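You operate a simulated robot arm through the tools that you are given. There is no shell and no other tool. Be economical: measure what you need, move in short steps, check, and stop when the job is done.

Carry out the task below with a simulated two-armed robot. There is one attempt and no reset: what you move stays moved.

TASK
Load the counter top's bottle pack on the cage's top shelf, tighten the strap, roll the cage in, brake it.
Fine: load first; strap handle in its buckle and blue cage lever down before it rolls; the gate stays latched; the other packs stay. Set down upright: bottle pack.

The check looks at the end state, three seconds after you hand in, the way a careful person would. Anything else that was tipped, shoved, dropped, spilled or broken makes it a failure.

THE ROBOT
Two 7-joint arms with two-finger parallel grippers on one trunk, on a base that drives. Base frame: it is fixed to the floor where the robot stands at the start and does not move with it; the origin is under the middle of the robot, x ahead of it, y to its left, z up. Units: mm, rad, N and s.
The left shoulder is at the start at [50, 161, 1198], the right one opposite. With the tool pointing down near the work surface each hand reaches from about 100 to 400 mm from the robot's upright axis, wherever it stands, measured 20 degrees to its own side. Places, roughly: blue cage lever [100, -700, 1300]; cage brake [100, -1200, 1300]; gate latch [200, -800, 1000]; orange strap handle [200, -1100, 1200]; roll cage [500, -900, 600]; top shelf of the roll cage [500, -900, 1100]. Payload 3.43 kg a hand.
The TCP of each hand is the grasp point between the finger pads, 30 mm short of the fingertips. In the tool frame z runs along the fingers and y along their closing line. The gripper opens to 94 mm. The fingers are 28 mm wide and 10 mm thick; the gripper's body (50 by 96 mm) begins 55 mm behind the TCP.
Orientation is that of the tool frame in the base frame, as a unit quaternion [w, x, y, z]. With the fingers straight down and closing along the base's y, the tool's x points along the base's -x, its y along +y and its z along -z.

THE INTERFACE
- The arms move only by the tool drive_tool. It takes "left_plan", "right_plan" or both (then of equal length, played together; a hand with none holds still); each is text: rows parted by semicolons, each of 7 numbers parted by spaces: the shift along the tool's x, y, z in units of 300 mm (1.0 is 300 mm), then the turn, a rotation vector about the tool's x, y, z in units of 180 degrees (1.0 is 180 degrees), then the opening, from 0 (shut) to 1 (fully open). In form: x y z ax ay az fingers; .... A call has 1 to 10 rows; each row is the pose to reach, as a shift and turn from the pose commanded when the call began, along the tool's axes at that moment. A call with a number of a shift or a turn outside -1 to 1 is refused whole. Each row takes 0.2 s and may step no farther than 50 mm and 0.15 rad from the row before; otherwise, or with a gripper value out of range, the whole call is refused. A pose out of reach is approached as far as the arm can. The call stops where the force on the tool passes 60 N (or 10 N more than at its start, if that is more) or the arm is blocked; 0.2 s more then pass. Each finger travels about 45 mm/s and halts on what it meets, pressing with about 30 N; the grip force reading is that of the motor and also rises with nothing between the fingers. The clock runs only during rows and for 0.2 s after the last one: add rows that repeat a pose to give the fingers time. The reply holds the time, the measured pose of the TCP, the force on the tool along the base axes, the opening and the grip force, in the units named above and with some noise, with the torque about the TCP (base axes, N m) and any sound that the robot's microphone picked up.
- Cameras (640 x 400 px; columns grow to the right, rows downward): "scene" is now at [89, -87.8, 1362.1]; the picture's right is [-0.83, -0.56, 0.00], its down [-0.17, 0.25, -0.95] and it looks along [0.54, -0.79, -0.30] (base axes); focal length 214 px, centre (320, 200). "left" rides on the left gripper at [76, -14, -102] in its tool frame; the picture's right is [0.18, 0.98, 0.00], its down [-0.75, 0.14, -0.64] and it looks along [-0.63, 0.12, 0.77] (tool axes); focal length 243 px, centre (320, 200). "right" rides on the right gripper at [76, 14, -102] in its tool frame; the picture's right is [-0.18, 0.98, 0.00], its down [-0.75, -0.14, -0.64] and it looks along [-0.63, -0.12, 0.77] (tool axes); focal length 243 px, centre (320, 200). There is no depth. A picture from a camera that has moved, and an enlarged one, comes with that camera's place and axes in the base frame and with its lens. The place of the scene camera against the robot may be out by one fixed shift of up to 18 mm in any direction.
- grab_frame(camera): a new picture of that camera. No time passes.
- move_column(by): slides the trunk up (or, below 0, down) by that many mm; the arms and the scene camera ride with it, the base frame stays. It gives what a move gives, with no picture.
- roll_base(legs): drives the robot by 1 to 6 legs, each [ahead, left, turn to the left] in mm, mm and rad, along the robot's own axes; the way and the turn of a leg run together, so that a leg with both is an arc; at most 1500 mm and 3.142 rad a leg. The arms and the cameras ride along, it lands a little off, and it stops where it bumps. It gives what a move gives.
- pan_tilt(pan, tilt): turns the head with the scene camera to pan (to the left, within 1.396 rad either way) and tilt (down, from -0.506 to 1.204), counted from straight ahead of the robot. It gives what a move gives.
- close_up(camera, box): a new picture of the part [left, top, right, bottom] of that camera's present view, enlarged. No time passes.
- job_done(): hands the job in; it is judged then, once.

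Go step by step. Nothing tells you exact positions but the pictures and the camera data: compare them with the known pose of the tool, close in by small moves and look again before you grip or let go. The budget is 120 turns and 92 pictures, counting those below and the enlarged ones. Unless the task says otherwise, let go and move clear before handing in, and close with one line.

The tools are called after ">>>" by a JSON object that holds its "api" and its "payload". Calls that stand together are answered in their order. drive_tool: Moves the arms, as the interface text tells. Its arguments: {"type":"object","properties":{"left_plan":{"type":"string"},"right_plan":{"type":"string"}},"required":[]} The other tools are called the same way: move_column (by) slides the trunk up or down; roll_base (legs) drives the base; pan_tilt (pan, tilt) turns the head that bears the scene camera; grab_frame (camera) takes a picture; close_up (camera, box) takes an enlarged picture of a part of a camera's view; job_done () hands the job in.

At the start:

```text
t: 0.0
left_ee_pos: [403.6, -75.7, 1149.9]
left_orientation: [0.001, 0.0, 1.0, 0.0]
left_contact_force: [0.3, -0.2, 0.4]
left_moment: [-0.01, 0.02, -0.02]
left_grip_width: 94.1
left_finger_force: 0.1
right_ee_pos: [278.9, -375.4, 999.6]
right_orientation: [0.0, 0.0, 1.0, -0.001]
right_contact_force: [-0.1, -0.3, -0.1]
right_moment: [0.02, 0.01, 0.0]
right_grip_width: 94.1
right_finger_force: 0.0
trunk travel left (down, up): [-225.0, 42.0]
robot x, y, heading: [-2.8, 2.7, -0.003]
head pan, tilt: [-0.972, 0.305]
```

scene: 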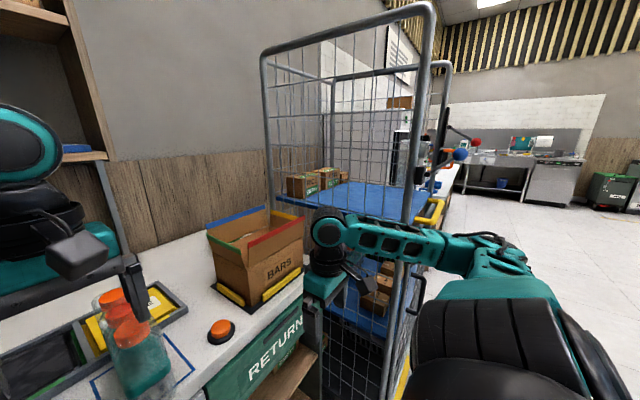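
right: 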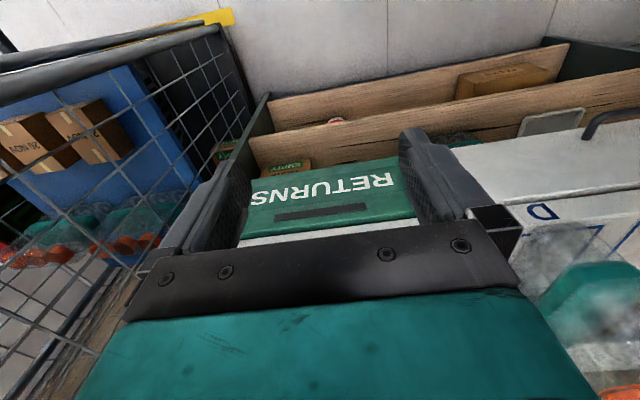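
left: 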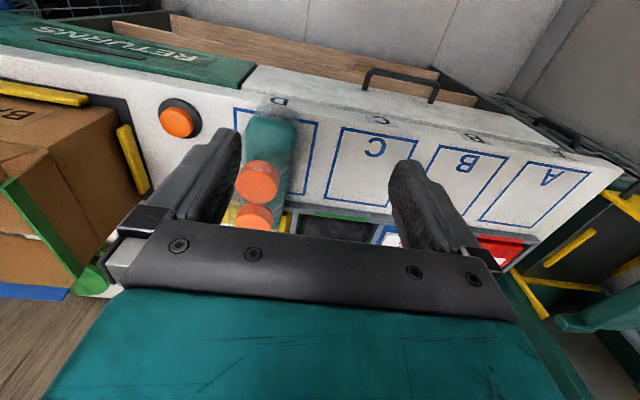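

I see the counter ahead with a pack of orange-capped bottles, and the roll cage to the right. I'll look around first with the head before moving anything.

>>> {"api": "pan_tilt", "payload": {"pan": -0.3, "tilt": 0.7}}

>>> {"api": "grab_frame", "payload": {"camera": "scene"}}

>>> {"api": "pan_tilt", "payload": {"pan": -1.35, "tilt": 0.3}}

>>> {"api": "grab_frame", "payload": {"camera": "scene"}}

```text
t: 1.1
left_ee_pos: [402.0, -74.8, 1149.4]
left_orientation: [0.0, 0.0, 1.0, 0.0]
left_contact_force: [0.2, -0.7, -0.4]
left_moment: [0.0, -0.02, -0.01]
left_grip_width: 94.2
left_finger_force: 0.0
right_ee_pos: [278.6, -374.8, 1000.2]
right_orientation: [-0.001, 0.0, 1.0, 0.0]
right_contact_force: [0.3, 0.7, -0.7]
right_moment: [0.03, 0.03, 0.0]
right_grip_width: 94.0
right_finger_force: 0.1
trunk travel left (down, up): [-225.0, 42.0]
robot x, y, heading: [0.3, -2.5, -0.002]
head pan, tilt: [-0.3, 0.7]
```

```text
88 pictures are left
camera scene: at [117.5, -35.9, 1326.5], right [-0.3, -0.96, 0.0], down [-0.61, 0.19, -0.77], along [0.73, -0.23, -0.64], focal length 214 px, centre (320, 200)
```

scene: 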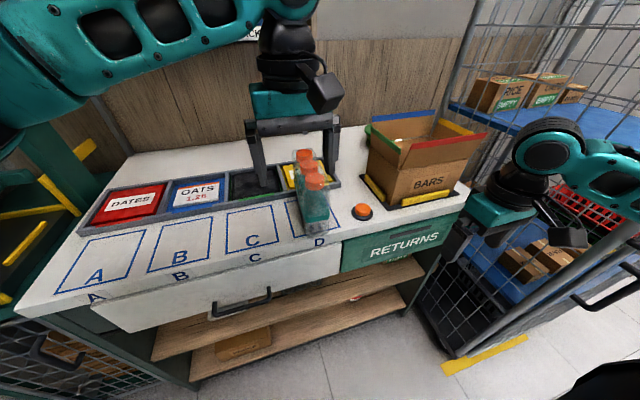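

```text
t: 2.4
left_ee_pos: [403.4, -75.5, 1150.6]
left_orientation: [0.0, 0.0, 1.0, 0.0]
left_contact_force: [-0.3, -1.0, 0.3]
left_moment: [0.03, -0.01, 0.0]
left_grip_width: 94.1
left_finger_force: 0.1
right_ee_pos: [278.3, -374.6, 1000.0]
right_orientation: [0.0, 0.0, 1.0, -0.001]
right_contact_force: [0.4, 1.0, -0.4]
right_moment: [-0.01, 0.02, 0.02]
right_grip_width: 94.1
right_finger_force: 0.1
trunk travel left (down, up): [-225.0, 42.0]
robot x, y, heading: [-2.8, -2.3, -0.003]
head pan, tilt: [-1.349, 0.3]
```

```text
87 pictures are left
camera scene: at [57.0, -101.8, 1362.6], right [-0.98, -0.22, 0.0], down [-0.07, 0.29, -0.96], along [0.21, -0.93, -0.3], focal length 214 px, centre (320, 200)
```

scene: 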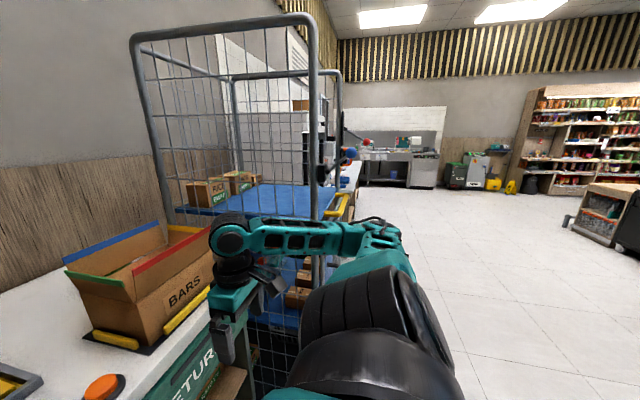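

I need a better look at the bottle pack and its surroundings before choosing a grasp.

>>> {"api": "pan_tilt", "payload": {"pan": -0.3, "tilt": 0.7}}

>>> {"api": "close_up", "payload": {"camera": "scene", "box": [220, 100, 400, 260]}}

>>> {"api": "close_up", "payload": {"camera": "left", "box": [140, 60, 440, 260]}}

```text
t: 3.6
left_ee_pos: [402.5, -75.1, 1150.6]
left_orientation: [0.0, 0.001, 1.0, 0.0]
left_contact_force: [0.4, 0.6, 0.1]
left_moment: [-0.03, -0.01, -0.03]
left_grip_width: 93.7
left_finger_force: 0.0
right_ee_pos: [278.7, -375.1, 999.8]
right_orientation: [0.0, 0.001, 1.0, 0.0]
right_contact_force: [-0.1, -0.8, 0.3]
right_moment: [-0.02, 0.01, 0.0]
right_grip_width: 93.9
right_finger_force: 0.0
trunk travel left (down, up): [-225.0, 42.0]
robot x, y, heading: [0.1, 1.1, 0.003]
head pan, tilt: [-0.3, 0.7]
```

```text
2.50 times, centred on (310, 180) of scene
camera zoom: at [117.5, -35.9, 1326.5], right [-0.3, -0.96, 0.0], down [-0.61, 0.19, -0.77], along [0.73, -0.23, -0.64], focal length 536 px, centre (345, 250)
```

zoom: 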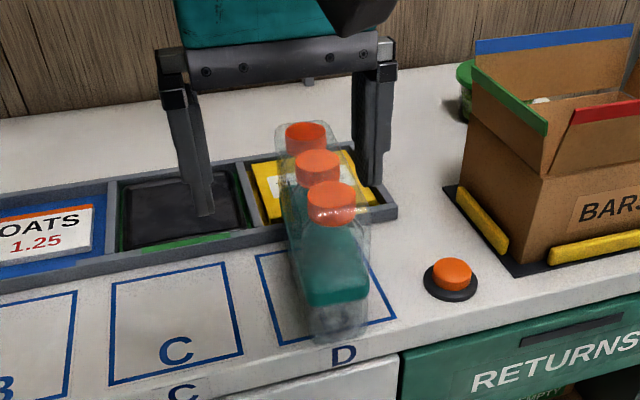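

```text
2.00 times, centred on (290, 160) of left
camera zoom: at [326.6, -89.3, 1252.2], right [-0.18, 0.98, 0.0], down [0.75, 0.14, 0.64], along [0.63, 0.12, -0.77], focal length 485 px, centre (380, 280)
```

zoom: 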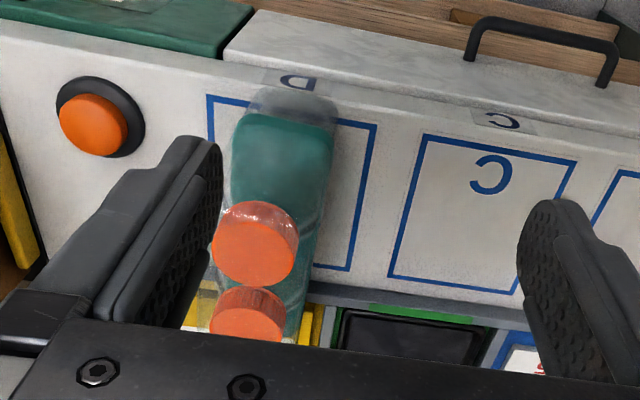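

The pack is three orange-capped bottles in a row along x, roughly centred at (505, -121), with cap tops around z 1080 and the counter around z 910. I'll move the left hand aside and lift the right hand, which will do the grasp.

>>> {"api": "drive_tool", "payload": {"left_plan": "0 0.16 0 0 0 0 1; 0 0.32 0 0 0 0 1; 0.1 0.45 0 0 0 0 1; 0.2 0.58 0 0 0 0 1; 0.3 0.7 0 0 0 0 1; 0.4 0.8 0 0 0 0 1", "right_plan": "0 0 -0.15 0 0 0 1; 0 0 -0.3 0 0 0 1; 0 0 -0.45 0 0 0 1; 0 0 -0.55 0 0 0 1; 0 0.15 -0.6 0 0 0 1; 0 0.3 -0.6 0 0 0 1"}}

>>> {"api": "grab_frame", "payload": {"camera": "right"}}

>>> {"api": "grab_frame", "payload": {"camera": "scene"}}

```text
t: 5.0
left_ee_pos: [283.3, 166.6, 1149.1]
left_orientation: [0.0, 0.0, 1.0, -0.001]
left_contact_force: [0.1, -0.3, -1.1]
left_moment: [-0.02, 0.0, 0.06]
left_grip_width: 94.0
left_finger_force: 0.1
right_ee_pos: [277.0, -283.0, 1181.5]
right_orientation: [0.001, 0.0, 1.0, 0.0]
right_contact_force: [1.1, 0.6, 0.7]
right_moment: [-0.03, 0.02, 0.01]
right_grip_width: 93.9
right_finger_force: 0.1
right hand out of reach, approached as far as the arm can: row 4
trunk travel left (down, up): [-225.0, 42.0]
robot x, y, heading: [-2.6, 1.5, -0.003]
head pan, tilt: [-0.3, 0.7]
```

```text
84 pictures are left
camera right: at [201.9, -269.1, 1283.1], right [0.18, 0.98, 0.0], down [0.75, -0.14, 0.64], along [0.63, -0.12, -0.77], focal length 243 px, centre (320, 200)
```

right: 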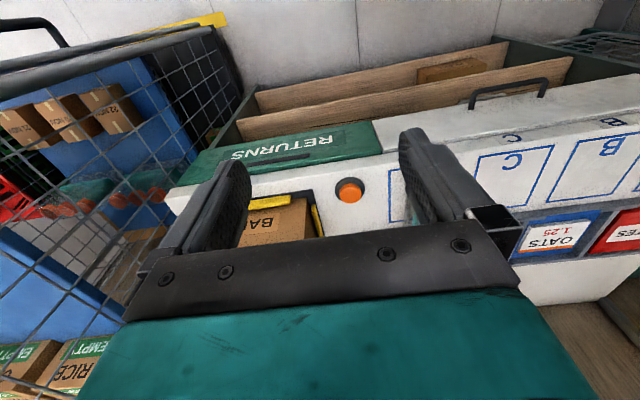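

```text
83 pictures are left
camera scene: at [117.2, -34.4, 1326.5], right [-0.3, -0.96, 0.0], down [-0.61, 0.19, -0.77], along [0.73, -0.23, -0.64], focal length 214 px, centre (320, 200)
```

scene: 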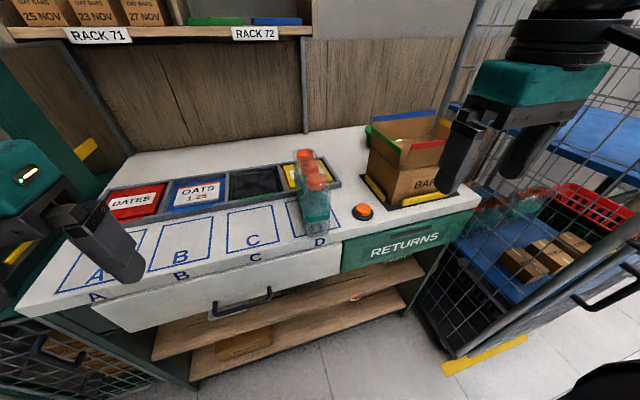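

The pack is out of tool-down reach from here, so I'll drive ahead 150 mm with both hands clear of the box and counter.

>>> {"api": "roll_base", "payload": {"legs": [[150, 0, 0]]}}

>>> {"api": "grab_frame", "payload": {"camera": "right"}}

>>> {"api": "grab_frame", "payload": {"camera": "scene"}}

```text
t: 6.4
left_ee_pos: [435.9, 166.0, 1148.5]
left_orientation: [-0.001, 0.0, 1.0, 0.0]
left_contact_force: [0.7, 0.3, -0.7]
left_moment: [0.01, 0.0, -0.01]
left_grip_width: 94.3
left_finger_force: 0.2
right_ee_pos: [428.2, -286.1, 1180.5]
right_orientation: [0.0, 0.0, 1.0, 0.001]
right_contact_force: [0.3, 0.2, -0.8]
right_moment: [-0.01, -0.02, 0.0]
right_grip_width: 94.0
right_finger_force: 0.1
trunk travel left (down, up): [-225.0, 42.0]
robot x, y, heading: [147.9, 0.0, 0.0]
head pan, tilt: [-0.3, 0.7]
```

```text
82 pictures are left
camera right: at [353.7, -270.7, 1282.5], right [0.18, 0.98, 0.0], down [0.75, -0.14, 0.64], along [0.63, -0.12, -0.77], focal length 243 px, centre (320, 200)
```

right: 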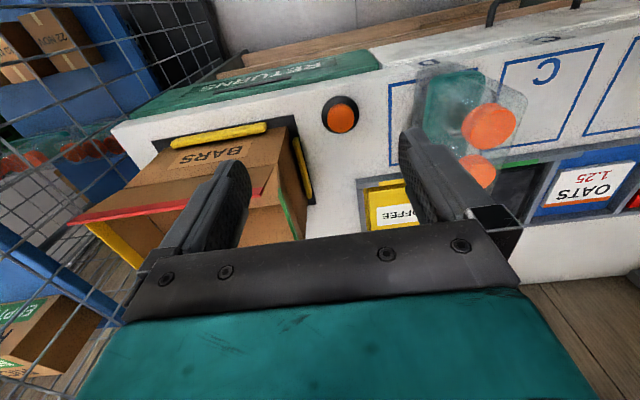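

```text
81 pictures are left
camera scene: at [268.8, -35.7, 1326.3], right [-0.29, -0.96, 0.0], down [-0.62, 0.19, -0.76], along [0.73, -0.23, -0.64], focal length 214 px, centre (320, 200)
```

scene: 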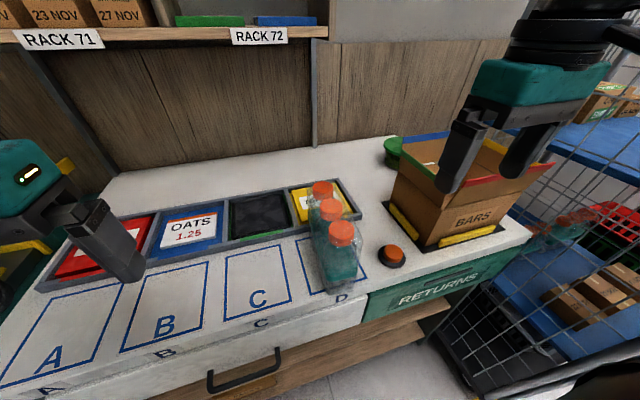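

Triangulating from both wrist cameras: caps at x 481/533/585, y -126, cap middle z about 1050. I'll bring the right hand above the middle bottle.

>>> {"api": "drive_tool", "payload": {"right_plan": "-0.07 0.107 0.03 0 0 0 1; -0.14 0.213 0.06 0 0 0 1; -0.21 0.32 0.09 0 0 0 1; -0.28 0.427 0.13 0 0 0 1; -0.35 0.533 0.167 0 0 0 1; -0.35 0.533 0.167 0 0 0 1"}}

>>> {"api": "grab_frame", "payload": {"camera": "right"}}

>>> {"api": "close_up", "payload": {"camera": "scene", "box": [240, 120, 440, 320]}}

```text
t: 7.8
left_ee_pos: [434.3, 164.9, 1149.4]
left_orientation: [0.0, 0.0, 1.0, 0.0]
left_contact_force: [-0.5, -0.1, 0.9]
left_moment: [-0.03, -0.02, 0.01]
left_grip_width: 94.1
left_finger_force: 0.1
right_ee_pos: [532.8, -125.0, 1131.2]
right_orientation: [0.0, 0.0, 1.0, 0.0]
right_contact_force: [-0.5, 1.1, -0.6]
right_moment: [0.02, 0.03, -0.02]
right_grip_width: 94.2
right_finger_force: 0.2
trunk travel left (down, up): [-225.0, 42.0]
robot x, y, heading: [148.6, -0.9, -0.001]
head pan, tilt: [-0.3, 0.7]
```

```text
80 pictures are left
camera right: at [457.1, -109.5, 1233.2], right [0.18, 0.98, 0.0], down [0.75, -0.14, 0.64], along [0.63, -0.12, -0.77], focal length 243 px, centre (320, 200)
```

right: 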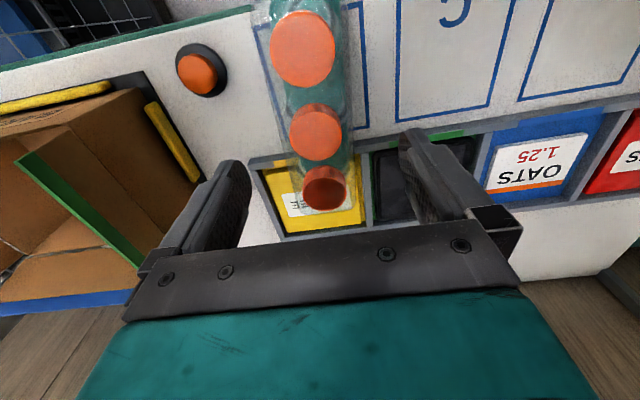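

```text
2.00 times, centred on (340, 220) of scene
camera zoom: at [267.3, -35.8, 1326.6], right [-0.3, -0.96, 0.0], down [-0.61, 0.19, -0.77], along [0.73, -0.23, -0.64], focal length 429 px, centre (280, 160)
```

zoom: 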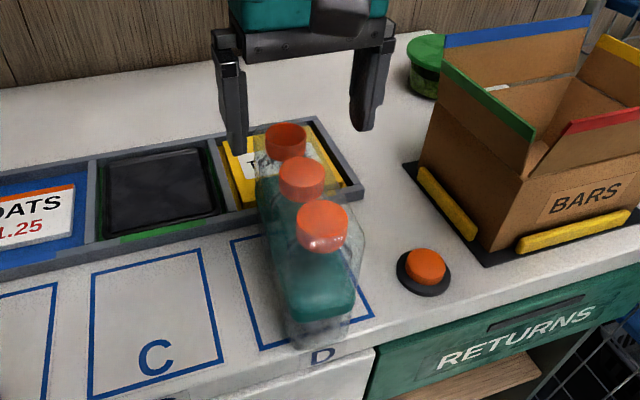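

The caps line up under the hand (middle cap about (536, -127)). I'll descend to z≈1018 with the fingers straddling the middle bottle.

>>> {"api": "drive_tool", "payload": {"right_plan": "-0.01 -0.008 0.12 0 0 0 1; -0.01 -0.008 0.24 0 0 0 1; -0.01 -0.008 0.3 0 0 0 1; -0.01 -0.008 0.35 0 0 0 1; -0.01 -0.008 0.377 0 0 0 1"}}

>>> {"api": "grab_frame", "payload": {"camera": "right"}}

>>> {"api": "close_up", "payload": {"camera": "scene", "box": [240, 120, 440, 320]}}

```text
t: 9.0
left_ee_pos: [435.3, 164.7, 1148.4]
left_orientation: [0.0, 0.0, 1.0, 0.0]
left_contact_force: [0.2, -0.6, 0.5]
left_moment: [0.01, -0.01, 0.0]
left_grip_width: 94.0
left_finger_force: 0.1
right_ee_pos: [535.7, -126.8, 1017.9]
right_orientation: [0.001, -0.001, 1.0, 0.0]
right_contact_force: [-0.2, 0.1, 0.3]
right_moment: [-0.03, 0.03, 0.01]
right_grip_width: 94.1
right_finger_force: 0.1
trunk travel left (down, up): [-225.0, 42.0]
robot x, y, heading: [154.7, -3.4, 0.0]
head pan, tilt: [-0.3, 0.7]
```

```text
78 pictures are left
camera right: at [460.5, -113.0, 1119.8], right [0.18, 0.98, 0.0], down [0.75, -0.14, 0.64], along [0.63, -0.12, -0.77], focal length 243 px, centre (320, 200)
```

right: 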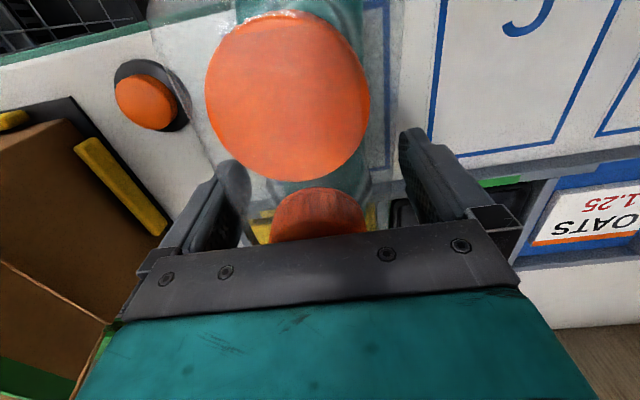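

```text
2.00 times, centred on (340, 220) of scene
camera zoom: at [267.9, -35.7, 1326.5], right [-0.29, -0.96, 0.0], down [-0.62, 0.19, -0.76], along [0.73, -0.23, -0.64], focal length 429 px, centre (280, 160)
```

zoom: 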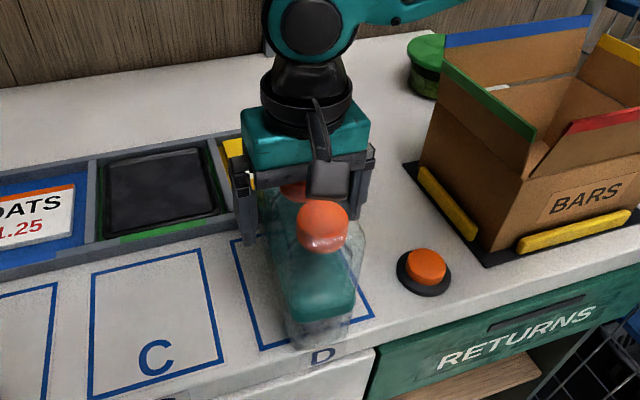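

The fingers straddle the pack cleanly. A little lower, then close.

>>> {"api": "drive_tool", "payload": {"right_plan": "0 0 0.025 0 0 0 1; 0 0 0.025 0 0 0 0.8; 0 0 0.025 0 0 0 0.5; 0 0 0.025 0 0 0 0.3; 0 0 0.025 0 0 0 0.3; 0 0 0.025 0 0 0 0.3; 0 0 0.025 0 0 0 0.3"}}

```text
t: 10.6
left_ee_pos: [434.8, 165.2, 1149.4]
left_orientation: [0.0, -0.001, 1.0, 0.0]
left_contact_force: [-0.6, 0.4, 0.4]
left_moment: [0.0, -0.02, 0.0]
left_grip_width: 93.8
left_finger_force: 0.1
right_ee_pos: [536.1, -126.3, 1011.1]
right_orientation: [-0.001, -0.002, 1.0, -0.001]
right_contact_force: [0.0, 0.3, 0.3]
right_moment: [0.01, -0.1, -0.02]
right_grip_width: 64.1
right_finger_force: 30.0
trunk travel left (down, up): [-225.0, 42.0]
robot x, y, heading: [151.1, 1.7, -0.002]
head pan, tilt: [-0.3, 0.7]
```

Gripped at 64 mm with 30 N. I'll do a small test lift.

>>> {"api": "drive_tool", "payload": {"right_plan": "0 0 -0.03 0 0 0 0.2; 0 0 -0.08 0 0 0 0.2; 0 0 -0.15 0 0 0 0.2; 0 0 -0.15 0 0 0 0.2"}}

>>> {"api": "grab_frame", "payload": {"camera": "scene"}}

```text
t: 11.6
left_ee_pos: [433.9, 165.6, 1149.6]
left_orientation: [0.0, -0.001, 1.0, 0.001]
left_contact_force: [-0.8, -0.4, -0.3]
left_moment: [0.0, 0.04, 0.01]
left_grip_width: 94.0
left_finger_force: 0.0
right_ee_pos: [536.3, -127.1, 1056.1]
right_orientation: [0.0, 0.0, 1.0, 0.0]
right_contact_force: [-0.8, -0.2, 0.1]
right_moment: [0.0, 0.02, 0.01]
right_grip_width: 63.8
right_finger_force: 29.7
trunk travel left (down, up): [-225.0, 42.0]
robot x, y, heading: [146.7, 1.8, 0.002]
head pan, tilt: [-0.3, 0.7]
```

```text
76 pictures are left
camera scene: at [268.1, -35.7, 1326.4], right [-0.29, -0.96, 0.0], down [-0.62, 0.19, -0.76], along [0.73, -0.23, -0.64], focal length 214 px, centre (320, 200)
```

scene: 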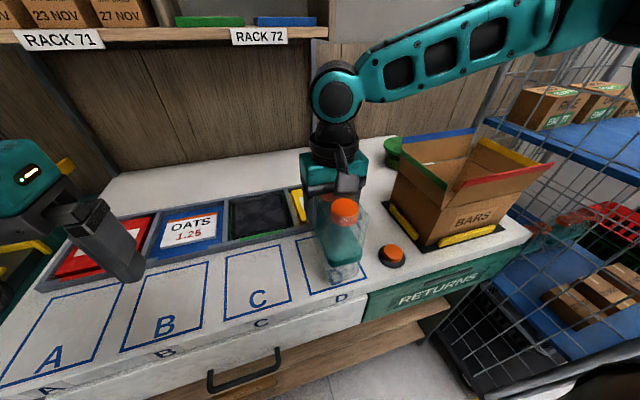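

The pack is up and upright. I'll raise it further, pull it toward the robot and raise the trunk.

>>> {"api": "drive_tool", "payload": {"right_plan": "0.05 0 -0.12 0 0 0 0.2; 0.15 0 -0.22 0 0 0 0.2; 0.28 0 -0.3 0 0 0 0.2; 0.42 -0.03 -0.35 0 0 0 0.2; 0.55 -0.05 -0.4 0 0 0 0.2; 0.55 -0.05 -0.4 0 0 0 0.2"}}

>>> {"api": "move_column", "payload": {"by": 42}}

>>> {"api": "roll_base", "payload": {"legs": [[-450, 0, 0]]}}

>>> {"api": "pan_tilt", "payload": {"pan": -0.9, "tilt": 0.4}}

>>> {"api": "grab_frame", "payload": {"camera": "scene"}}

```text
t: 13.0
left_ee_pos: [434.8, 165.2, 1149.1]
left_orientation: [0.0, 0.0, 1.0, 0.0]
left_contact_force: [-0.2, 0.3, -1.4]
left_moment: [-0.04, 0.0, 0.01]
left_grip_width: 94.1
left_finger_force: 0.1
right_ee_pos: [371.5, -143.9, 1173.9]
right_orientation: [-0.001, 0.0, 1.0, 0.0]
right_contact_force: [-0.4, 0.6, -0.1]
right_moment: [0.04, 0.0, -0.01]
right_grip_width: 63.8
right_finger_force: 30.2
trunk travel left (down, up): [-225.0, 42.0]
robot x, y, heading: [148.4, -0.9, 0.001]
head pan, tilt: [-0.3, 0.7]
```

```text
t: 13.9
left_ee_pos: [434.3, 164.4, 1191.1]
left_orientation: [0.0, -0.001, 1.0, 0.0]
left_contact_force: [-0.4, 0.4, -0.1]
left_moment: [0.0, -0.01, -0.03]
left_grip_width: 94.0
left_finger_force: 0.0
right_ee_pos: [371.5, -142.8, 1216.0]
right_orientation: [0.001, -0.001, 1.0, 0.0]
right_contact_force: [0.6, 0.4, -0.2]
right_moment: [0.02, 0.01, 0.04]
right_grip_width: 63.7
right_finger_force: 30.8
trunk travel left (down, up): [-267.0, 0.0]
robot x, y, heading: [147.8, -0.8, 0.001]
head pan, tilt: [-0.3, 0.7]
```

```text
t: 16.6
left_ee_pos: [-9.3, 164.6, 1192.0]
left_orientation: [0.0, 0.001, 1.0, 0.0]
left_contact_force: [-0.5, -0.4, 0.5]
left_moment: [-0.02, -0.01, 0.03]
left_grip_width: 93.9
left_finger_force: 0.0
right_ee_pos: [-72.7, -142.8, 1216.4]
right_orientation: [0.0, 0.0, 1.0, 0.0]
right_contact_force: [-0.8, 0.0, -1.3]
right_moment: [0.01, -0.01, 0.01]
right_grip_width: 63.7
right_finger_force: 29.7
trunk travel left (down, up): [-267.0, 0.0]
robot x, y, heading: [-296.1, 0.6, -0.005]
head pan, tilt: [-0.3, 0.7]
```

```text
t: 17.6
left_ee_pos: [-9.6, 165.1, 1191.0]
left_orientation: [0.0, 0.002, 1.0, 0.001]
left_contact_force: [-0.1, 0.4, 0.4]
left_moment: [0.01, -0.02, -0.01]
left_grip_width: 93.8
left_finger_force: 0.1
right_ee_pos: [-73.2, -143.3, 1215.9]
right_orientation: [0.001, 0.0, 1.0, 0.001]
right_contact_force: [-0.5, 0.1, -1.4]
right_moment: [0.01, 0.01, 0.01]
right_grip_width: 63.6
right_finger_force: 29.9
trunk travel left (down, up): [-267.0, 0.0]
robot x, y, heading: [-294.0, 0.1, 0.003]
head pan, tilt: [-0.901, 0.4]
```

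```text
75 pictures are left
camera scene: at [-200.5, -83.2, 1395.0], right [-0.78, -0.62, 0.0], down [-0.24, 0.31, -0.92], along [0.57, -0.72, -0.39], focal length 214 px, centre (320, 200)
```

scene: 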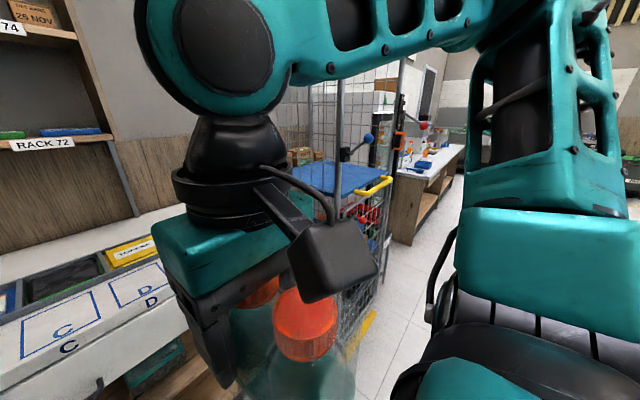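

The pack is held. I'll strafe right to stand in front of the cage and look at it head-on.

>>> {"api": "roll_base", "payload": {"legs": [[-150, 0, 0], [0, -750, 0]]}}

>>> {"api": "pan_tilt", "payload": {"pan": 0.1, "tilt": 0.3}}

>>> {"api": "grab_frame", "payload": {"camera": "scene"}}

>>> {"api": "grab_frame", "payload": {"camera": "left"}}

```text
t: 25.5
left_ee_pos: [-159.5, -580.0, 1190.8]
left_orientation: [0.0, -0.001, 1.0, 0.0]
left_contact_force: [0.5, -0.5, -0.1]
left_moment: [-0.02, -0.04, 0.0]
left_grip_width: 93.9
left_finger_force: 0.1
right_ee_pos: [-222.7, -889.6, 1216.4]
right_orientation: [0.0, -0.002, 1.0, 0.0]
right_contact_force: [-0.2, 0.0, -1.7]
right_moment: [0.0, 0.05, 0.0]
right_grip_width: 64.1
right_finger_force: 29.6
trunk travel left (down, up): [-267.0, 0.0]
robot x, y, heading: [-445.8, -747.1, -0.0]
head pan, tilt: [-0.901, 0.4]
```

```text
t: 26.8
left_ee_pos: [-160.2, -579.8, 1190.3]
left_orientation: [-0.001, -0.002, 1.0, -0.001]
left_contact_force: [-0.4, 0.7, 0.5]
left_moment: [-0.01, -0.03, 0.01]
left_grip_width: 93.9
left_finger_force: 0.1
right_ee_pos: [-223.1, -888.6, 1216.3]
right_orientation: [0.0, -0.002, 1.0, 0.001]
right_contact_force: [0.2, 0.5, -0.5]
right_moment: [0.02, 0.03, -0.02]
right_grip_width: 63.9
right_finger_force: 29.7
trunk travel left (down, up): [-267.0, 0.0]
robot x, y, heading: [-446.4, -746.7, 0.002]
head pan, tilt: [0.099, 0.3]
```

```text
74 pictures are left
camera scene: at [-315.1, -747.6, 1404.3], right [0.1, -0.99, 0.0], down [-0.29, -0.03, -0.96], along [0.95, 0.1, -0.3], focal length 214 px, centre (320, 200)
```

scene: 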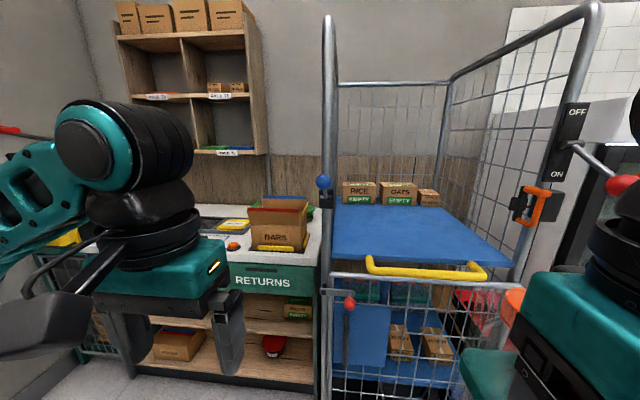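

```text
73 pictures are left
camera left: at [-236.5, -594.5, 1293.3], right [-0.19, 0.98, 0.0], down [0.75, 0.14, 0.64], along [0.63, 0.12, -0.77], focal length 243 px, centre (320, 200)
```

left: 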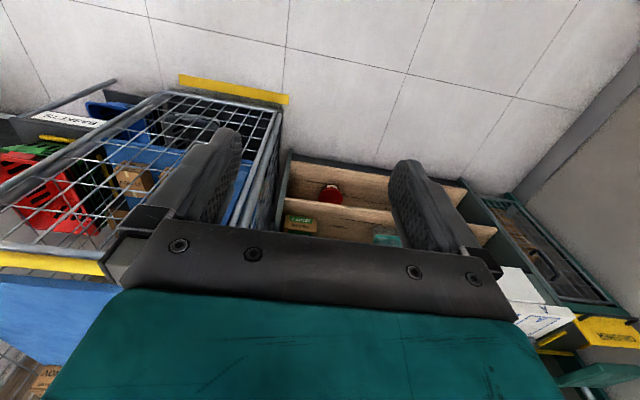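

I now see the shelf, the yellow push handle, the blue-knob lever (left post), orange strap handle (right post), ON/OFF brake lever and the gate latch. Zooming into these parts.

>>> {"api": "close_up", "payload": {"camera": "scene", "box": [290, 150, 530, 300]}}

>>> {"api": "pan_tilt", "payload": {"pan": -0.35, "tilt": 0.25}}

>>> {"api": "grab_frame", "payload": {"camera": "scene"}}

>>> {"api": "close_up", "payload": {"camera": "scene", "box": [380, 80, 580, 240]}}

```text
2.67 times, centred on (410, 225) of scene
camera zoom: at [-315.1, -747.6, 1404.3], right [0.1, -0.99, 0.0], down [-0.29, -0.03, -0.96], along [0.95, 0.1, -0.3], focal length 572 px, centre (80, 133)
```

zoom: 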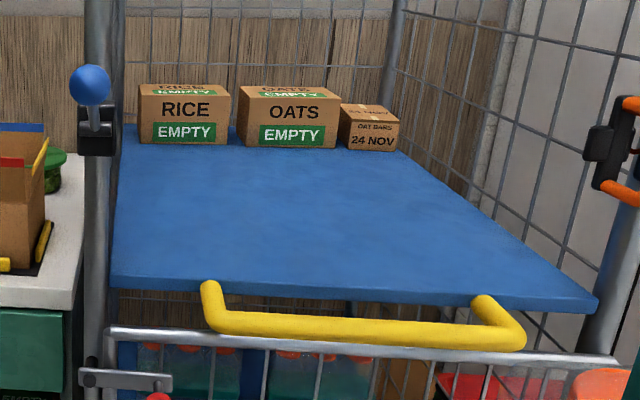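

```text
t: 27.7
left_ee_pos: [-160.1, -580.2, 1191.2]
left_orientation: [-0.001, -0.001, 1.0, 0.0]
left_contact_force: [0.0, -0.3, 0.7]
left_moment: [-0.01, 0.02, -0.03]
left_grip_width: 94.2
left_finger_force: 0.1
right_ee_pos: [-223.8, -889.7, 1216.6]
right_orientation: [0.0, -0.001, 1.0, 0.001]
right_contact_force: [-1.1, -0.6, -1.3]
right_moment: [0.01, 0.04, 0.0]
right_grip_width: 64.0
right_finger_force: 30.0
trunk travel left (down, up): [-267.0, 0.0]
robot x, y, heading: [-447.4, -743.4, 0.001]
head pan, tilt: [-0.351, 0.25]
```

```text
71 pictures are left
camera scene: at [-320.2, -788.8, 1409.0], right [-0.34, -0.94, 0.0], down [-0.23, 0.08, -0.97], along [0.91, -0.33, -0.25], focal length 214 px, centre (320, 200)
```

scene: 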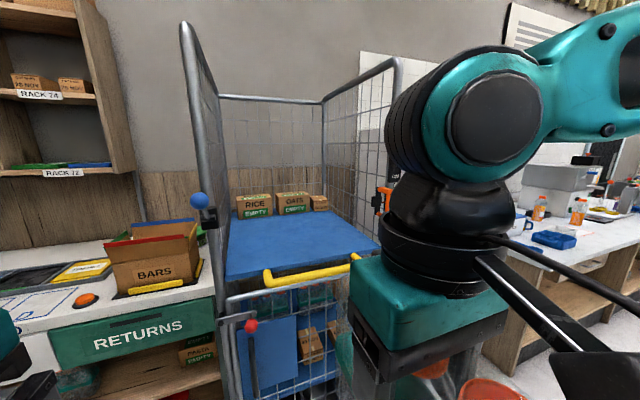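

```text
2.50 times, centred on (480, 160) of scene
camera zoom: at [-320.2, -788.8, 1409.0], right [-0.34, -0.94, 0.0], down [-0.23, 0.08, -0.97], along [0.91, -0.33, -0.25], focal length 536 px, centre (-80, 300)
```

zoom: 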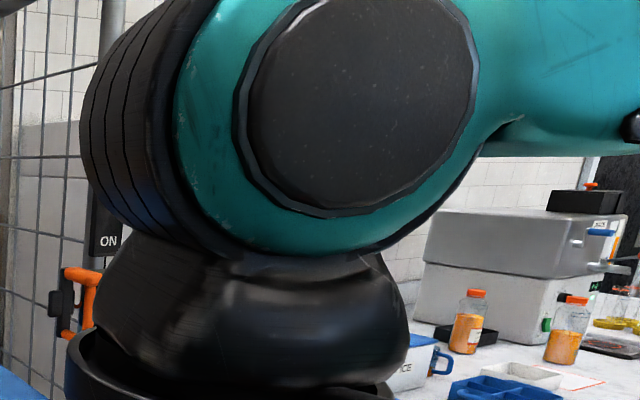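

The shelf spans about x 170–700, y -728 to -1169, with empty boxes beyond x≈600; the front area is free. The pack bottom is about 116 mm below the TCP, so I'll raise the hand first and then drive closer.

>>> {"api": "drive_tool", "payload": {"right_plan": "0 0 -0.08 0 0 0 0.2; 0 0 -0.16 0 0 0 0.2; 0 0 -0.22 0 0 0 0.2; 0 0 -0.22 0 0 0 0.2"}}

>>> {"api": "grab_frame", "payload": {"camera": "right"}}

```text
t: 28.7
left_ee_pos: [-160.3, -580.2, 1191.1]
left_orientation: [0.0, -0.002, 1.0, 0.0]
left_contact_force: [0.1, 0.0, -0.2]
left_moment: [0.0, 0.05, -0.01]
left_grip_width: 94.1
left_finger_force: 0.0
right_ee_pos: [-223.7, -888.9, 1281.3]
right_orientation: [0.0, -0.001, 1.0, 0.0]
right_contact_force: [-0.1, -0.5, -1.1]
right_moment: [0.01, 0.03, 0.0]
right_grip_width: 64.0
right_finger_force: 30.5
trunk travel left (down, up): [-267.0, 0.0]
robot x, y, heading: [-442.4, -750.2, 0.002]
head pan, tilt: [-0.351, 0.25]
```

```text
69 pictures are left
camera right: at [-298.9, -875.5, 1383.8], right [0.18, 0.98, 0.0], down [0.75, -0.14, 0.64], along [0.63, -0.12, -0.77], focal length 243 px, centre (320, 200)
```

right: 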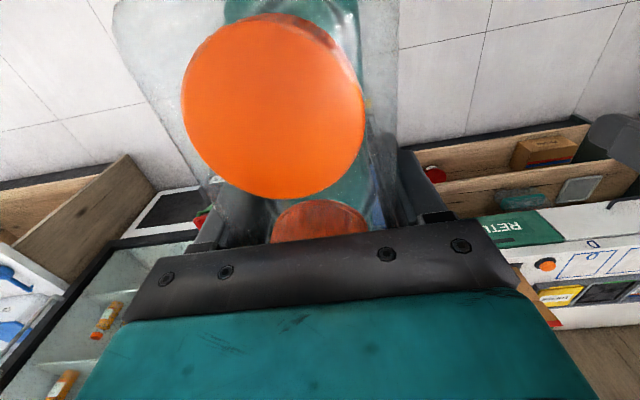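

Height is fine. Before driving in, I'll tuck the left hand back away from the blue lever and look at the right elbow relative to the brake lever.

>>> {"api": "drive_tool", "payload": {"left_plan": "0.1 0.1 0 0 0 0 1; 0.2 0.2 0 0 0 0 1; 0.35 0.25 0 0 0 0 1"}}

>>> {"api": "pan_tilt", "payload": {"pan": -0.85, "tilt": 0.15}}

>>> {"api": "grab_frame", "payload": {"camera": "scene"}}

```text
t: 29.5
left_ee_pos: [-245.6, -504.4, 1212.9]
left_orientation: [0.001, 0.0, 1.0, 0.001]
left_contact_force: [0.3, 0.8, -0.5]
left_moment: [0.01, -0.05, -0.01]
left_grip_width: 93.8
left_finger_force: 0.0
left hand out of reach, approached as far as the arm can: row 3
right_ee_pos: [-224.4, -889.5, 1282.2]
right_orientation: [0.0, -0.002, 1.0, 0.0]
right_contact_force: [-0.3, 0.0, -1.8]
right_moment: [0.0, 0.02, -0.01]
right_grip_width: 63.7
right_finger_force: 29.7
trunk travel left (down, up): [-267.0, 0.0]
robot x, y, heading: [-445.9, -747.7, 0.002]
head pan, tilt: [-0.351, 0.25]
```

```text
t: 30.4
left_ee_pos: [-244.0, -504.1, 1213.2]
left_orientation: [-0.001, -0.001, 1.0, 0.0]
left_contact_force: [-0.6, -0.2, -0.6]
left_moment: [-0.04, 0.0, 0.02]
left_grip_width: 93.8
left_finger_force: 0.1
right_ee_pos: [-223.6, -890.3, 1282.2]
right_orientation: [0.0, -0.001, 1.0, 0.001]
right_contact_force: [0.6, 0.0, -1.3]
right_moment: [0.02, -0.01, -0.04]
right_grip_width: 63.8
right_finger_force: 29.8
trunk travel left (down, up): [-267.0, 0.0]
robot x, y, heading: [-445.2, -743.8, -0.0]
head pan, tilt: [-0.85, 0.15]
```

```text
68 pictures are left
camera scene: at [-346.6, -826.5, 1418.3], right [-0.75, -0.66, 0.0], down [-0.1, 0.11, -0.99], along [0.65, -0.74, -0.15], focal length 214 px, centre (320, 200)
```

scene: 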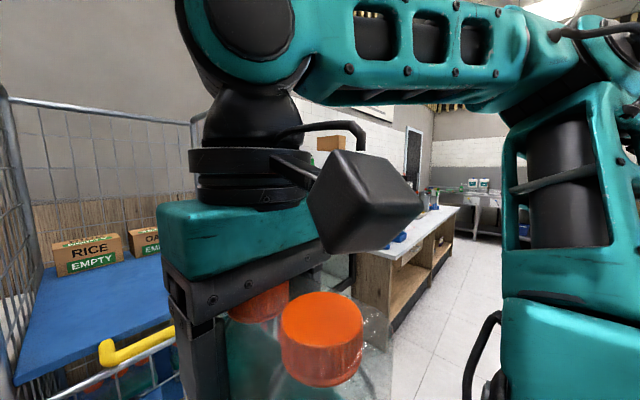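

The elbow rides at the robot's side at about z 1500, inside the right post. I'll drive ahead 300 mm.

>>> {"api": "roll_base", "payload": {"legs": [[290, 0, 0]]}}

>>> {"api": "pan_tilt", "payload": {"pan": 0.0, "tilt": 0.6}}

>>> {"api": "grab_frame", "payload": {"camera": "scene"}}

>>> {"api": "grab_frame", "payload": {"camera": "right"}}

```text
t: 32.4
left_ee_pos: [45.9, -502.7, 1212.7]
left_orientation: [-0.002, -0.001, 1.0, 0.0]
left_contact_force: [0.4, -0.3, -0.2]
left_moment: [-0.01, -0.02, -0.01]
left_grip_width: 94.1
left_finger_force: 0.0
right_ee_pos: [65.8, -889.8, 1281.3]
right_orientation: [-0.001, -0.001, 1.0, 0.0]
right_contact_force: [0.2, 0.1, -1.5]
right_moment: [-0.04, -0.02, 0.06]
right_grip_width: 64.0
right_finger_force: 29.7
trunk travel left (down, up): [-267.0, 0.0]
robot x, y, heading: [-157.4, -748.4, 0.001]
head pan, tilt: [-0.85, 0.15]
```

```text
t: 33.6
left_ee_pos: [45.3, -504.5, 1212.5]
left_orientation: [-0.001, -0.001, 1.0, 0.0]
left_contact_force: [-0.1, 0.4, -0.5]
left_moment: [0.0, -0.03, -0.04]
left_grip_width: 94.1
left_finger_force: 0.1
right_ee_pos: [64.8, -888.8, 1282.1]
right_orientation: [0.0, -0.001, 1.0, 0.0]
right_contact_force: [-0.2, 1.1, -1.0]
right_moment: [0.0, -0.01, -0.01]
right_grip_width: 63.8
right_finger_force: 30.3
trunk travel left (down, up): [-267.0, 0.0]
robot x, y, heading: [-155.3, -745.3, 0.006]
head pan, tilt: [0.0, 0.6]
```

```text
67 pictures are left
camera scene: at [-30.3, -756.4, 1376.8], right [0.0, -1.0, 0.0], down [-0.56, 0.0, -0.83], along [0.83, 0.0, -0.56], focal length 214 px, centre (320, 200)
```

scene: 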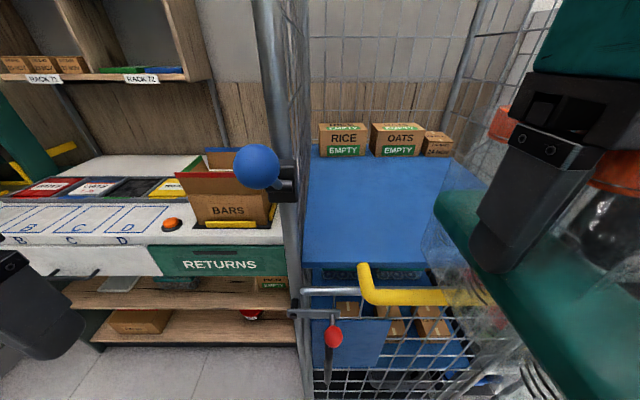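

```text
66 pictures are left
camera right: at [-9.9, -875.0, 1383.6], right [0.18, 0.98, 0.0], down [0.75, -0.14, 0.64], along [0.63, -0.12, -0.77], focal length 243 px, centre (320, 200)
```

right: 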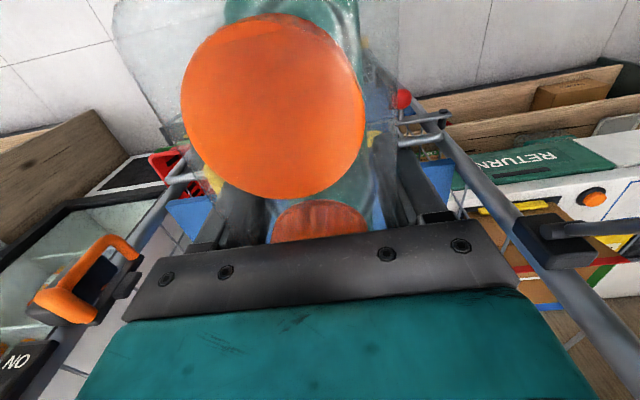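

Two-view geometry puts the shelf at z≈1050, front edge x≈240, handle front x≈165, empty boxes at x≈755. I'll drive another 80 mm closer, then extend the arm over the shelf.

>>> {"api": "roll_base", "payload": {"legs": [[80, 0, 0]]}}

>>> {"api": "drive_tool", "payload": {"right_plan": "-0.15 0 0 0 0 0 0.2; -0.3 0 0 0 0 0 0.2; -0.45 0 0 0 0 0 0.2; -0.55 0.0 0 0 0 0 0.2; -0.65 0 0 0 0 0 0.2; -0.65 0 0 0 0 0 0.2"}}

>>> {"api": "grab_frame", "payload": {"camera": "scene"}}

```text
t: 34.5
left_ee_pos: [80.9, -503.3, 1212.1]
left_orientation: [-0.001, 0.0, 1.0, 0.0]
left_contact_force: [0.2, 0.2, 0.4]
left_moment: [-0.02, 0.02, -0.01]
left_grip_width: 94.0
left_finger_force: 0.1
right_ee_pos: [99.7, -889.2, 1280.6]
right_orientation: [-0.001, -0.001, 1.0, 0.001]
right_contact_force: [0.1, 0.6, -1.1]
right_moment: [0.03, 0.07, 0.03]
right_grip_width: 63.8
right_finger_force: 30.2
trunk travel left (down, up): [-267.0, 0.0]
robot x, y, heading: [-121.0, -744.6, 0.001]
head pan, tilt: [0.0, 0.6]
stopped in leg 1: the robot was blocked; the commanded pose is now the measured one
```

```text
t: 35.9
left_ee_pos: [76.2, -503.4, 1213.6]
left_orientation: [-0.001, -0.001, 1.0, 0.0]
left_contact_force: [0.3, -0.2, 0.6]
left_moment: [-0.04, 0.0, -0.01]
left_grip_width: 94.0
left_finger_force: 0.0
right_ee_pos: [291.3, -887.9, 1280.5]
right_orientation: [0.001, -0.001, 1.0, 0.0]
right_contact_force: [-0.4, 0.6, -0.6]
right_moment: [0.0, -0.02, 0.01]
right_grip_width: 64.0
right_finger_force: 30.2
trunk travel left (down, up): [-267.0, 0.0]
robot x, y, heading: [-124.1, -744.5, 0.006]
head pan, tilt: [0.0, 0.6]
```

```text
65 pictures are left
camera scene: at [1.3, -756.1, 1376.9], right [0.0, -1.0, 0.0], down [-0.56, 0.0, -0.83], along [0.83, 0.0, -0.56], focal length 214 px, centre (320, 200)
```

scene: 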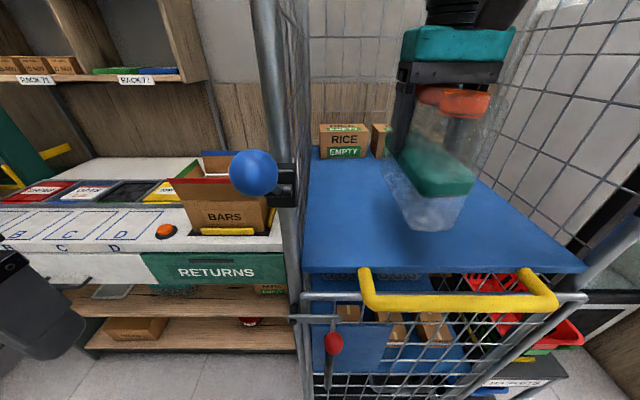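

The base met the cage's foot and stopped. The arm still reaches well, so I'll extend further to about x=375.

>>> {"api": "drive_tool", "payload": {"right_plan": "-0.1 -0.05 0 0 0 0 0.2; -0.2 -0.1 0 0 0 0 0.2; -0.28 -0.13 0 0 0 0 0.2; -0.28 -0.13 0 0 0 0 0.2"}}

>>> {"api": "grab_frame", "payload": {"camera": "scene"}}

```text
t: 36.9
left_ee_pos: [78.2, -503.7, 1213.6]
left_orientation: [-0.001, -0.002, 1.0, 0.001]
left_contact_force: [-1.0, -0.5, -0.6]
left_moment: [0.01, 0.0, 0.03]
left_grip_width: 94.0
left_finger_force: 0.1
right_ee_pos: [354.3, -925.7, 1282.6]
right_orientation: [-0.001, -0.002, 1.0, -0.001]
right_contact_force: [-0.2, -0.3, -0.5]
right_moment: [0.03, 0.01, -0.02]
right_grip_width: 64.0
right_finger_force: 30.3
right hand out of reach, approached as far as the arm can: row 2, 3, 4
trunk travel left (down, up): [-267.0, 0.0]
robot x, y, heading: [-123.3, -746.0, 0.0]
head pan, tilt: [0.0, 0.6]
```

```text
64 pictures are left
camera scene: at [2.5, -756.4, 1376.7], right [0.0, -1.0, 0.0], down [-0.57, 0.0, -0.82], along [0.82, 0.0, -0.57], focal length 214 px, centre (320, 200)
```

scene: 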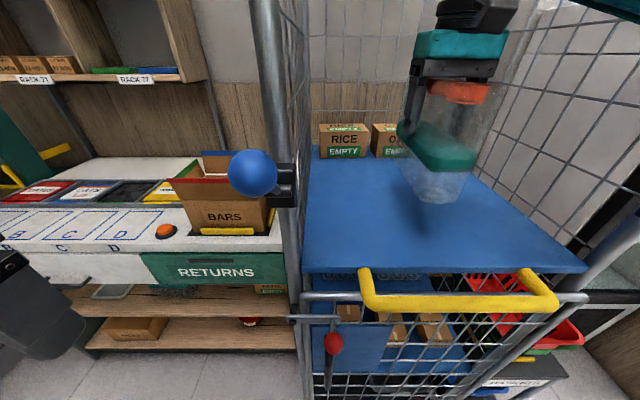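

Reach limit at this height; lowering will free some reach. I'll descend toward the shelf, first to about z 1195.

>>> {"api": "drive_tool", "payload": {"right_plan": "0 0 0.1 0 0 0 0.2; 0 0 0.2 0 0 0 0.2; 0 0 0.29 0 0 0 0.2; 0 0 0.29 0 0 0 0.2"}}

>>> {"api": "close_up", "payload": {"camera": "scene", "box": [300, 80, 600, 300]}}

```text
t: 37.9
left_ee_pos: [78.4, -503.8, 1212.9]
left_orientation: [0.0, -0.001, 1.0, 0.0]
left_contact_force: [0.4, 1.6, 0.2]
left_moment: [-0.01, 0.01, 0.0]
left_grip_width: 94.2
left_finger_force: 0.0
right_ee_pos: [353.2, -925.8, 1195.0]
right_orientation: [0.0, -0.002, 1.0, 0.0]
right_contact_force: [-0.6, 0.6, -0.5]
right_moment: [0.0, 0.0, 0.0]
right_grip_width: 63.8
right_finger_force: 29.6
trunk travel left (down, up): [-267.0, 0.0]
robot x, y, heading: [-122.4, -748.6, 0.002]
head pan, tilt: [0.0, 0.6]
```

```text
1.82 times, centred on (450, 190) of scene
camera zoom: at [2.1, -756.2, 1376.8], right [0.0, -1.0, 0.0], down [-0.56, 0.0, -0.83], along [0.83, 0.0, -0.56], focal length 390 px, centre (84, 218)
```

zoom: 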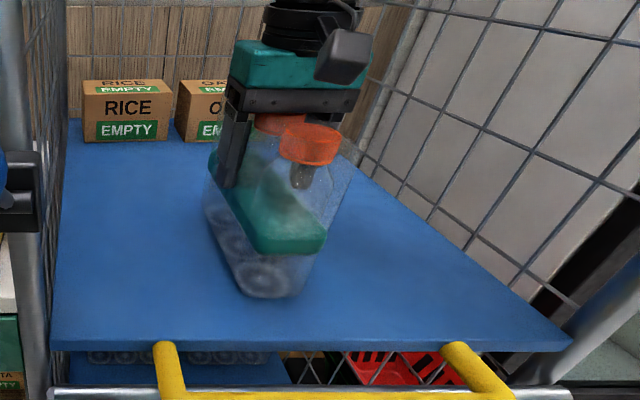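

Pack front is past the shelf's front edge. I'll nudge 25 mm deeper and then lower in small steps until contact.

>>> {"api": "drive_tool", "payload": {"right_plan": "-0.05 0 0 0 0 0 0.2; -0.09 0 0.02 0 0 0 0.2; -0.09 0 0.04 0 0 0 0.2; -0.09 0 0.055 0 0 0 0.2; -0.09 0 0.07 0 0 0 0.2; -0.09 0 0.08 0 0 0 0.2"}}

>>> {"api": "close_up", "payload": {"camera": "scene", "box": [300, 80, 600, 300]}}

```text
t: 39.2
left_ee_pos: [76.2, -502.0, 1212.7]
left_orientation: [0.001, -0.001, 1.0, 0.0]
left_contact_force: [0.2, -0.3, 0.7]
left_moment: [0.0, -0.01, 0.05]
left_grip_width: 94.1
left_finger_force: 0.0
right_ee_pos: [382.0, -924.6, 1185.1]
right_orientation: [0.01, 0.0, 1.0, 0.003]
right_contact_force: [-3.0, -0.9, 20.2]
right_moment: [-0.58, 1.69, -0.02]
right_grip_width: 64.2
right_finger_force: 30.2
trunk travel left (down, up): [-267.0, 0.0]
robot x, y, heading: [-122.3, -748.1, -0.001]
head pan, tilt: [0.0, 0.6]
stopped in row 6 (right hand): the force on the tool passed its limit at 62 N (the readings are from after the stop); the commanded pose is now the measured one
```

```text
1.82 times, centred on (450, 190) of scene
camera zoom: at [0.4, -755.9, 1376.6], right [0.0, -1.0, 0.0], down [-0.56, 0.0, -0.83], along [0.83, 0.0, -0.56], focal length 390 px, centre (84, 218)
```

zoom: 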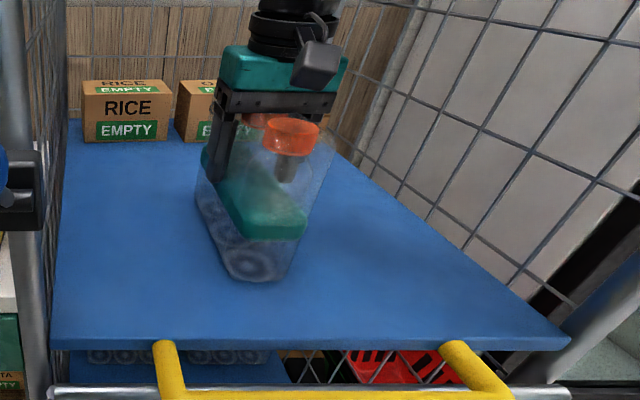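

Contact with the shelf (force stop, 20 N residual). The pack is upright and fully on the shelf; I'll ease off slightly, open the fingers and rise.

>>> {"api": "drive_tool", "payload": {"right_plan": "0 0 -0.005 0 0 0 0.3; 0 0 -0.005 0 0 0 0.7; 0 0 -0.005 0 0 0 0.9; 0 0 -0.005 0 0 0 1; 0 0 -0.005 0 0 0 1; 0 0 -0.005 0 0 0 1"}}

>>> {"api": "grab_frame", "payload": {"camera": "scene"}}

>>> {"api": "grab_frame", "payload": {"camera": "right"}}

```text
t: 40.6
left_ee_pos: [77.2, -502.9, 1213.3]
left_orientation: [0.002, -0.001, 1.0, 0.001]
left_contact_force: [-0.1, -0.4, -0.4]
left_moment: [-0.02, 0.0, -0.02]
left_grip_width: 94.1
left_finger_force: 0.0
right_ee_pos: [381.6, -924.9, 1186.1]
right_orientation: [0.011, -0.001, 1.0, 0.003]
right_contact_force: [0.1, 0.1, 22.6]
right_moment: [-0.28, 0.61, -0.01]
right_grip_width: 93.9
right_finger_force: 0.1
trunk travel left (down, up): [-267.0, 0.0]
robot x, y, heading: [-123.6, -746.1, 0.0]
head pan, tilt: [0.0, 0.6]
```

```text
61 pictures are left
camera scene: at [0.4, -755.5, 1377.1], right [0.0, -1.0, 0.0], down [-0.56, 0.0, -0.83], along [0.83, 0.0, -0.56], focal length 214 px, centre (320, 200)
```

scene: 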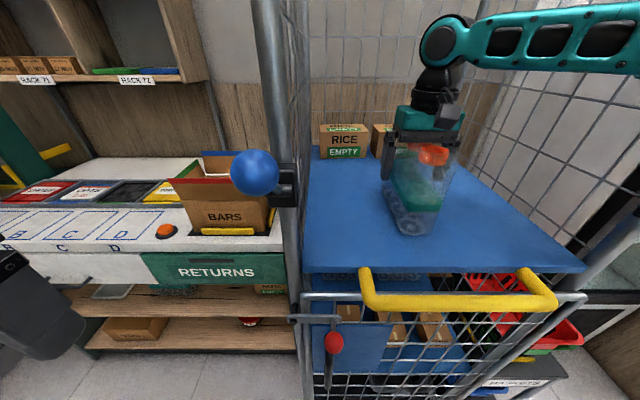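

```text
60 pictures are left
camera right: at [304.0, -910.4, 1286.1], right [0.18, 0.98, 0.01], down [0.74, -0.14, 0.66], along [0.65, -0.11, -0.75], focal length 243 px, centre (320, 200)
```

right: 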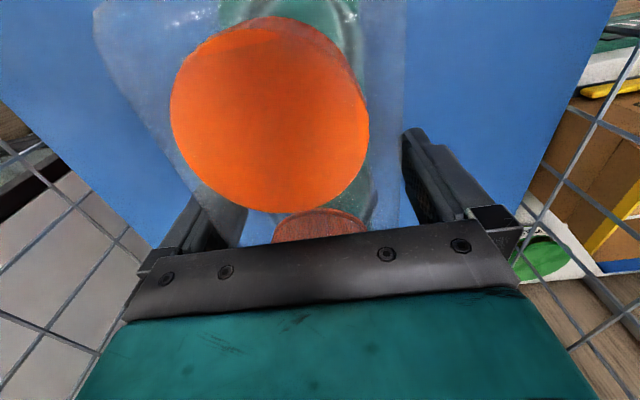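

Fingers are open; the hand seems to rest on the cap tops. I'll rise straight up slowly.

>>> {"api": "drive_tool", "payload": {"right_plan": "0 0 -0.03 0 0 0 1; 0 0 -0.08 0 0 0 1; 0 0 -0.16 0 0 0 1; 0 0 -0.25 0 0 0 1; 0.04 0 -0.34 0 0 0 1; 0.06 0 -0.36 0 0 0 1"}}

>>> {"api": "grab_frame", "payload": {"camera": "scene"}}

```text
t: 42.0
left_ee_pos: [78.0, -503.2, 1212.8]
left_orientation: [0.0, -0.001, 1.0, 0.0]
left_contact_force: [0.4, 0.8, -0.1]
left_moment: [0.02, 0.01, -0.02]
left_grip_width: 94.1
left_finger_force: 0.2
right_ee_pos: [358.3, -928.2, 1287.7]
right_orientation: [0.009, 0.0, 1.0, 0.003]
right_contact_force: [-0.6, -0.5, 0.2]
right_moment: [-0.02, 0.04, 0.01]
right_grip_width: 94.0
right_finger_force: 0.0
right hand out of reach, approached as far as the arm can: row 4, 5, 6
trunk travel left (down, up): [-267.0, 0.0]
robot x, y, heading: [-123.7, -742.3, 0.001]
head pan, tilt: [0.0, 0.6]
```

```text
59 pictures are left
camera scene: at [3.0, -756.0, 1376.7], right [0.0, -1.0, 0.0], down [-0.57, 0.0, -0.82], along [0.82, 0.0, -0.57], focal length 214 px, centre (320, 200)
```

scene: 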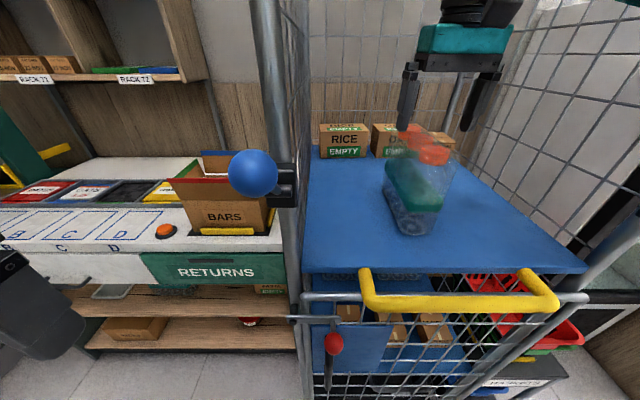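

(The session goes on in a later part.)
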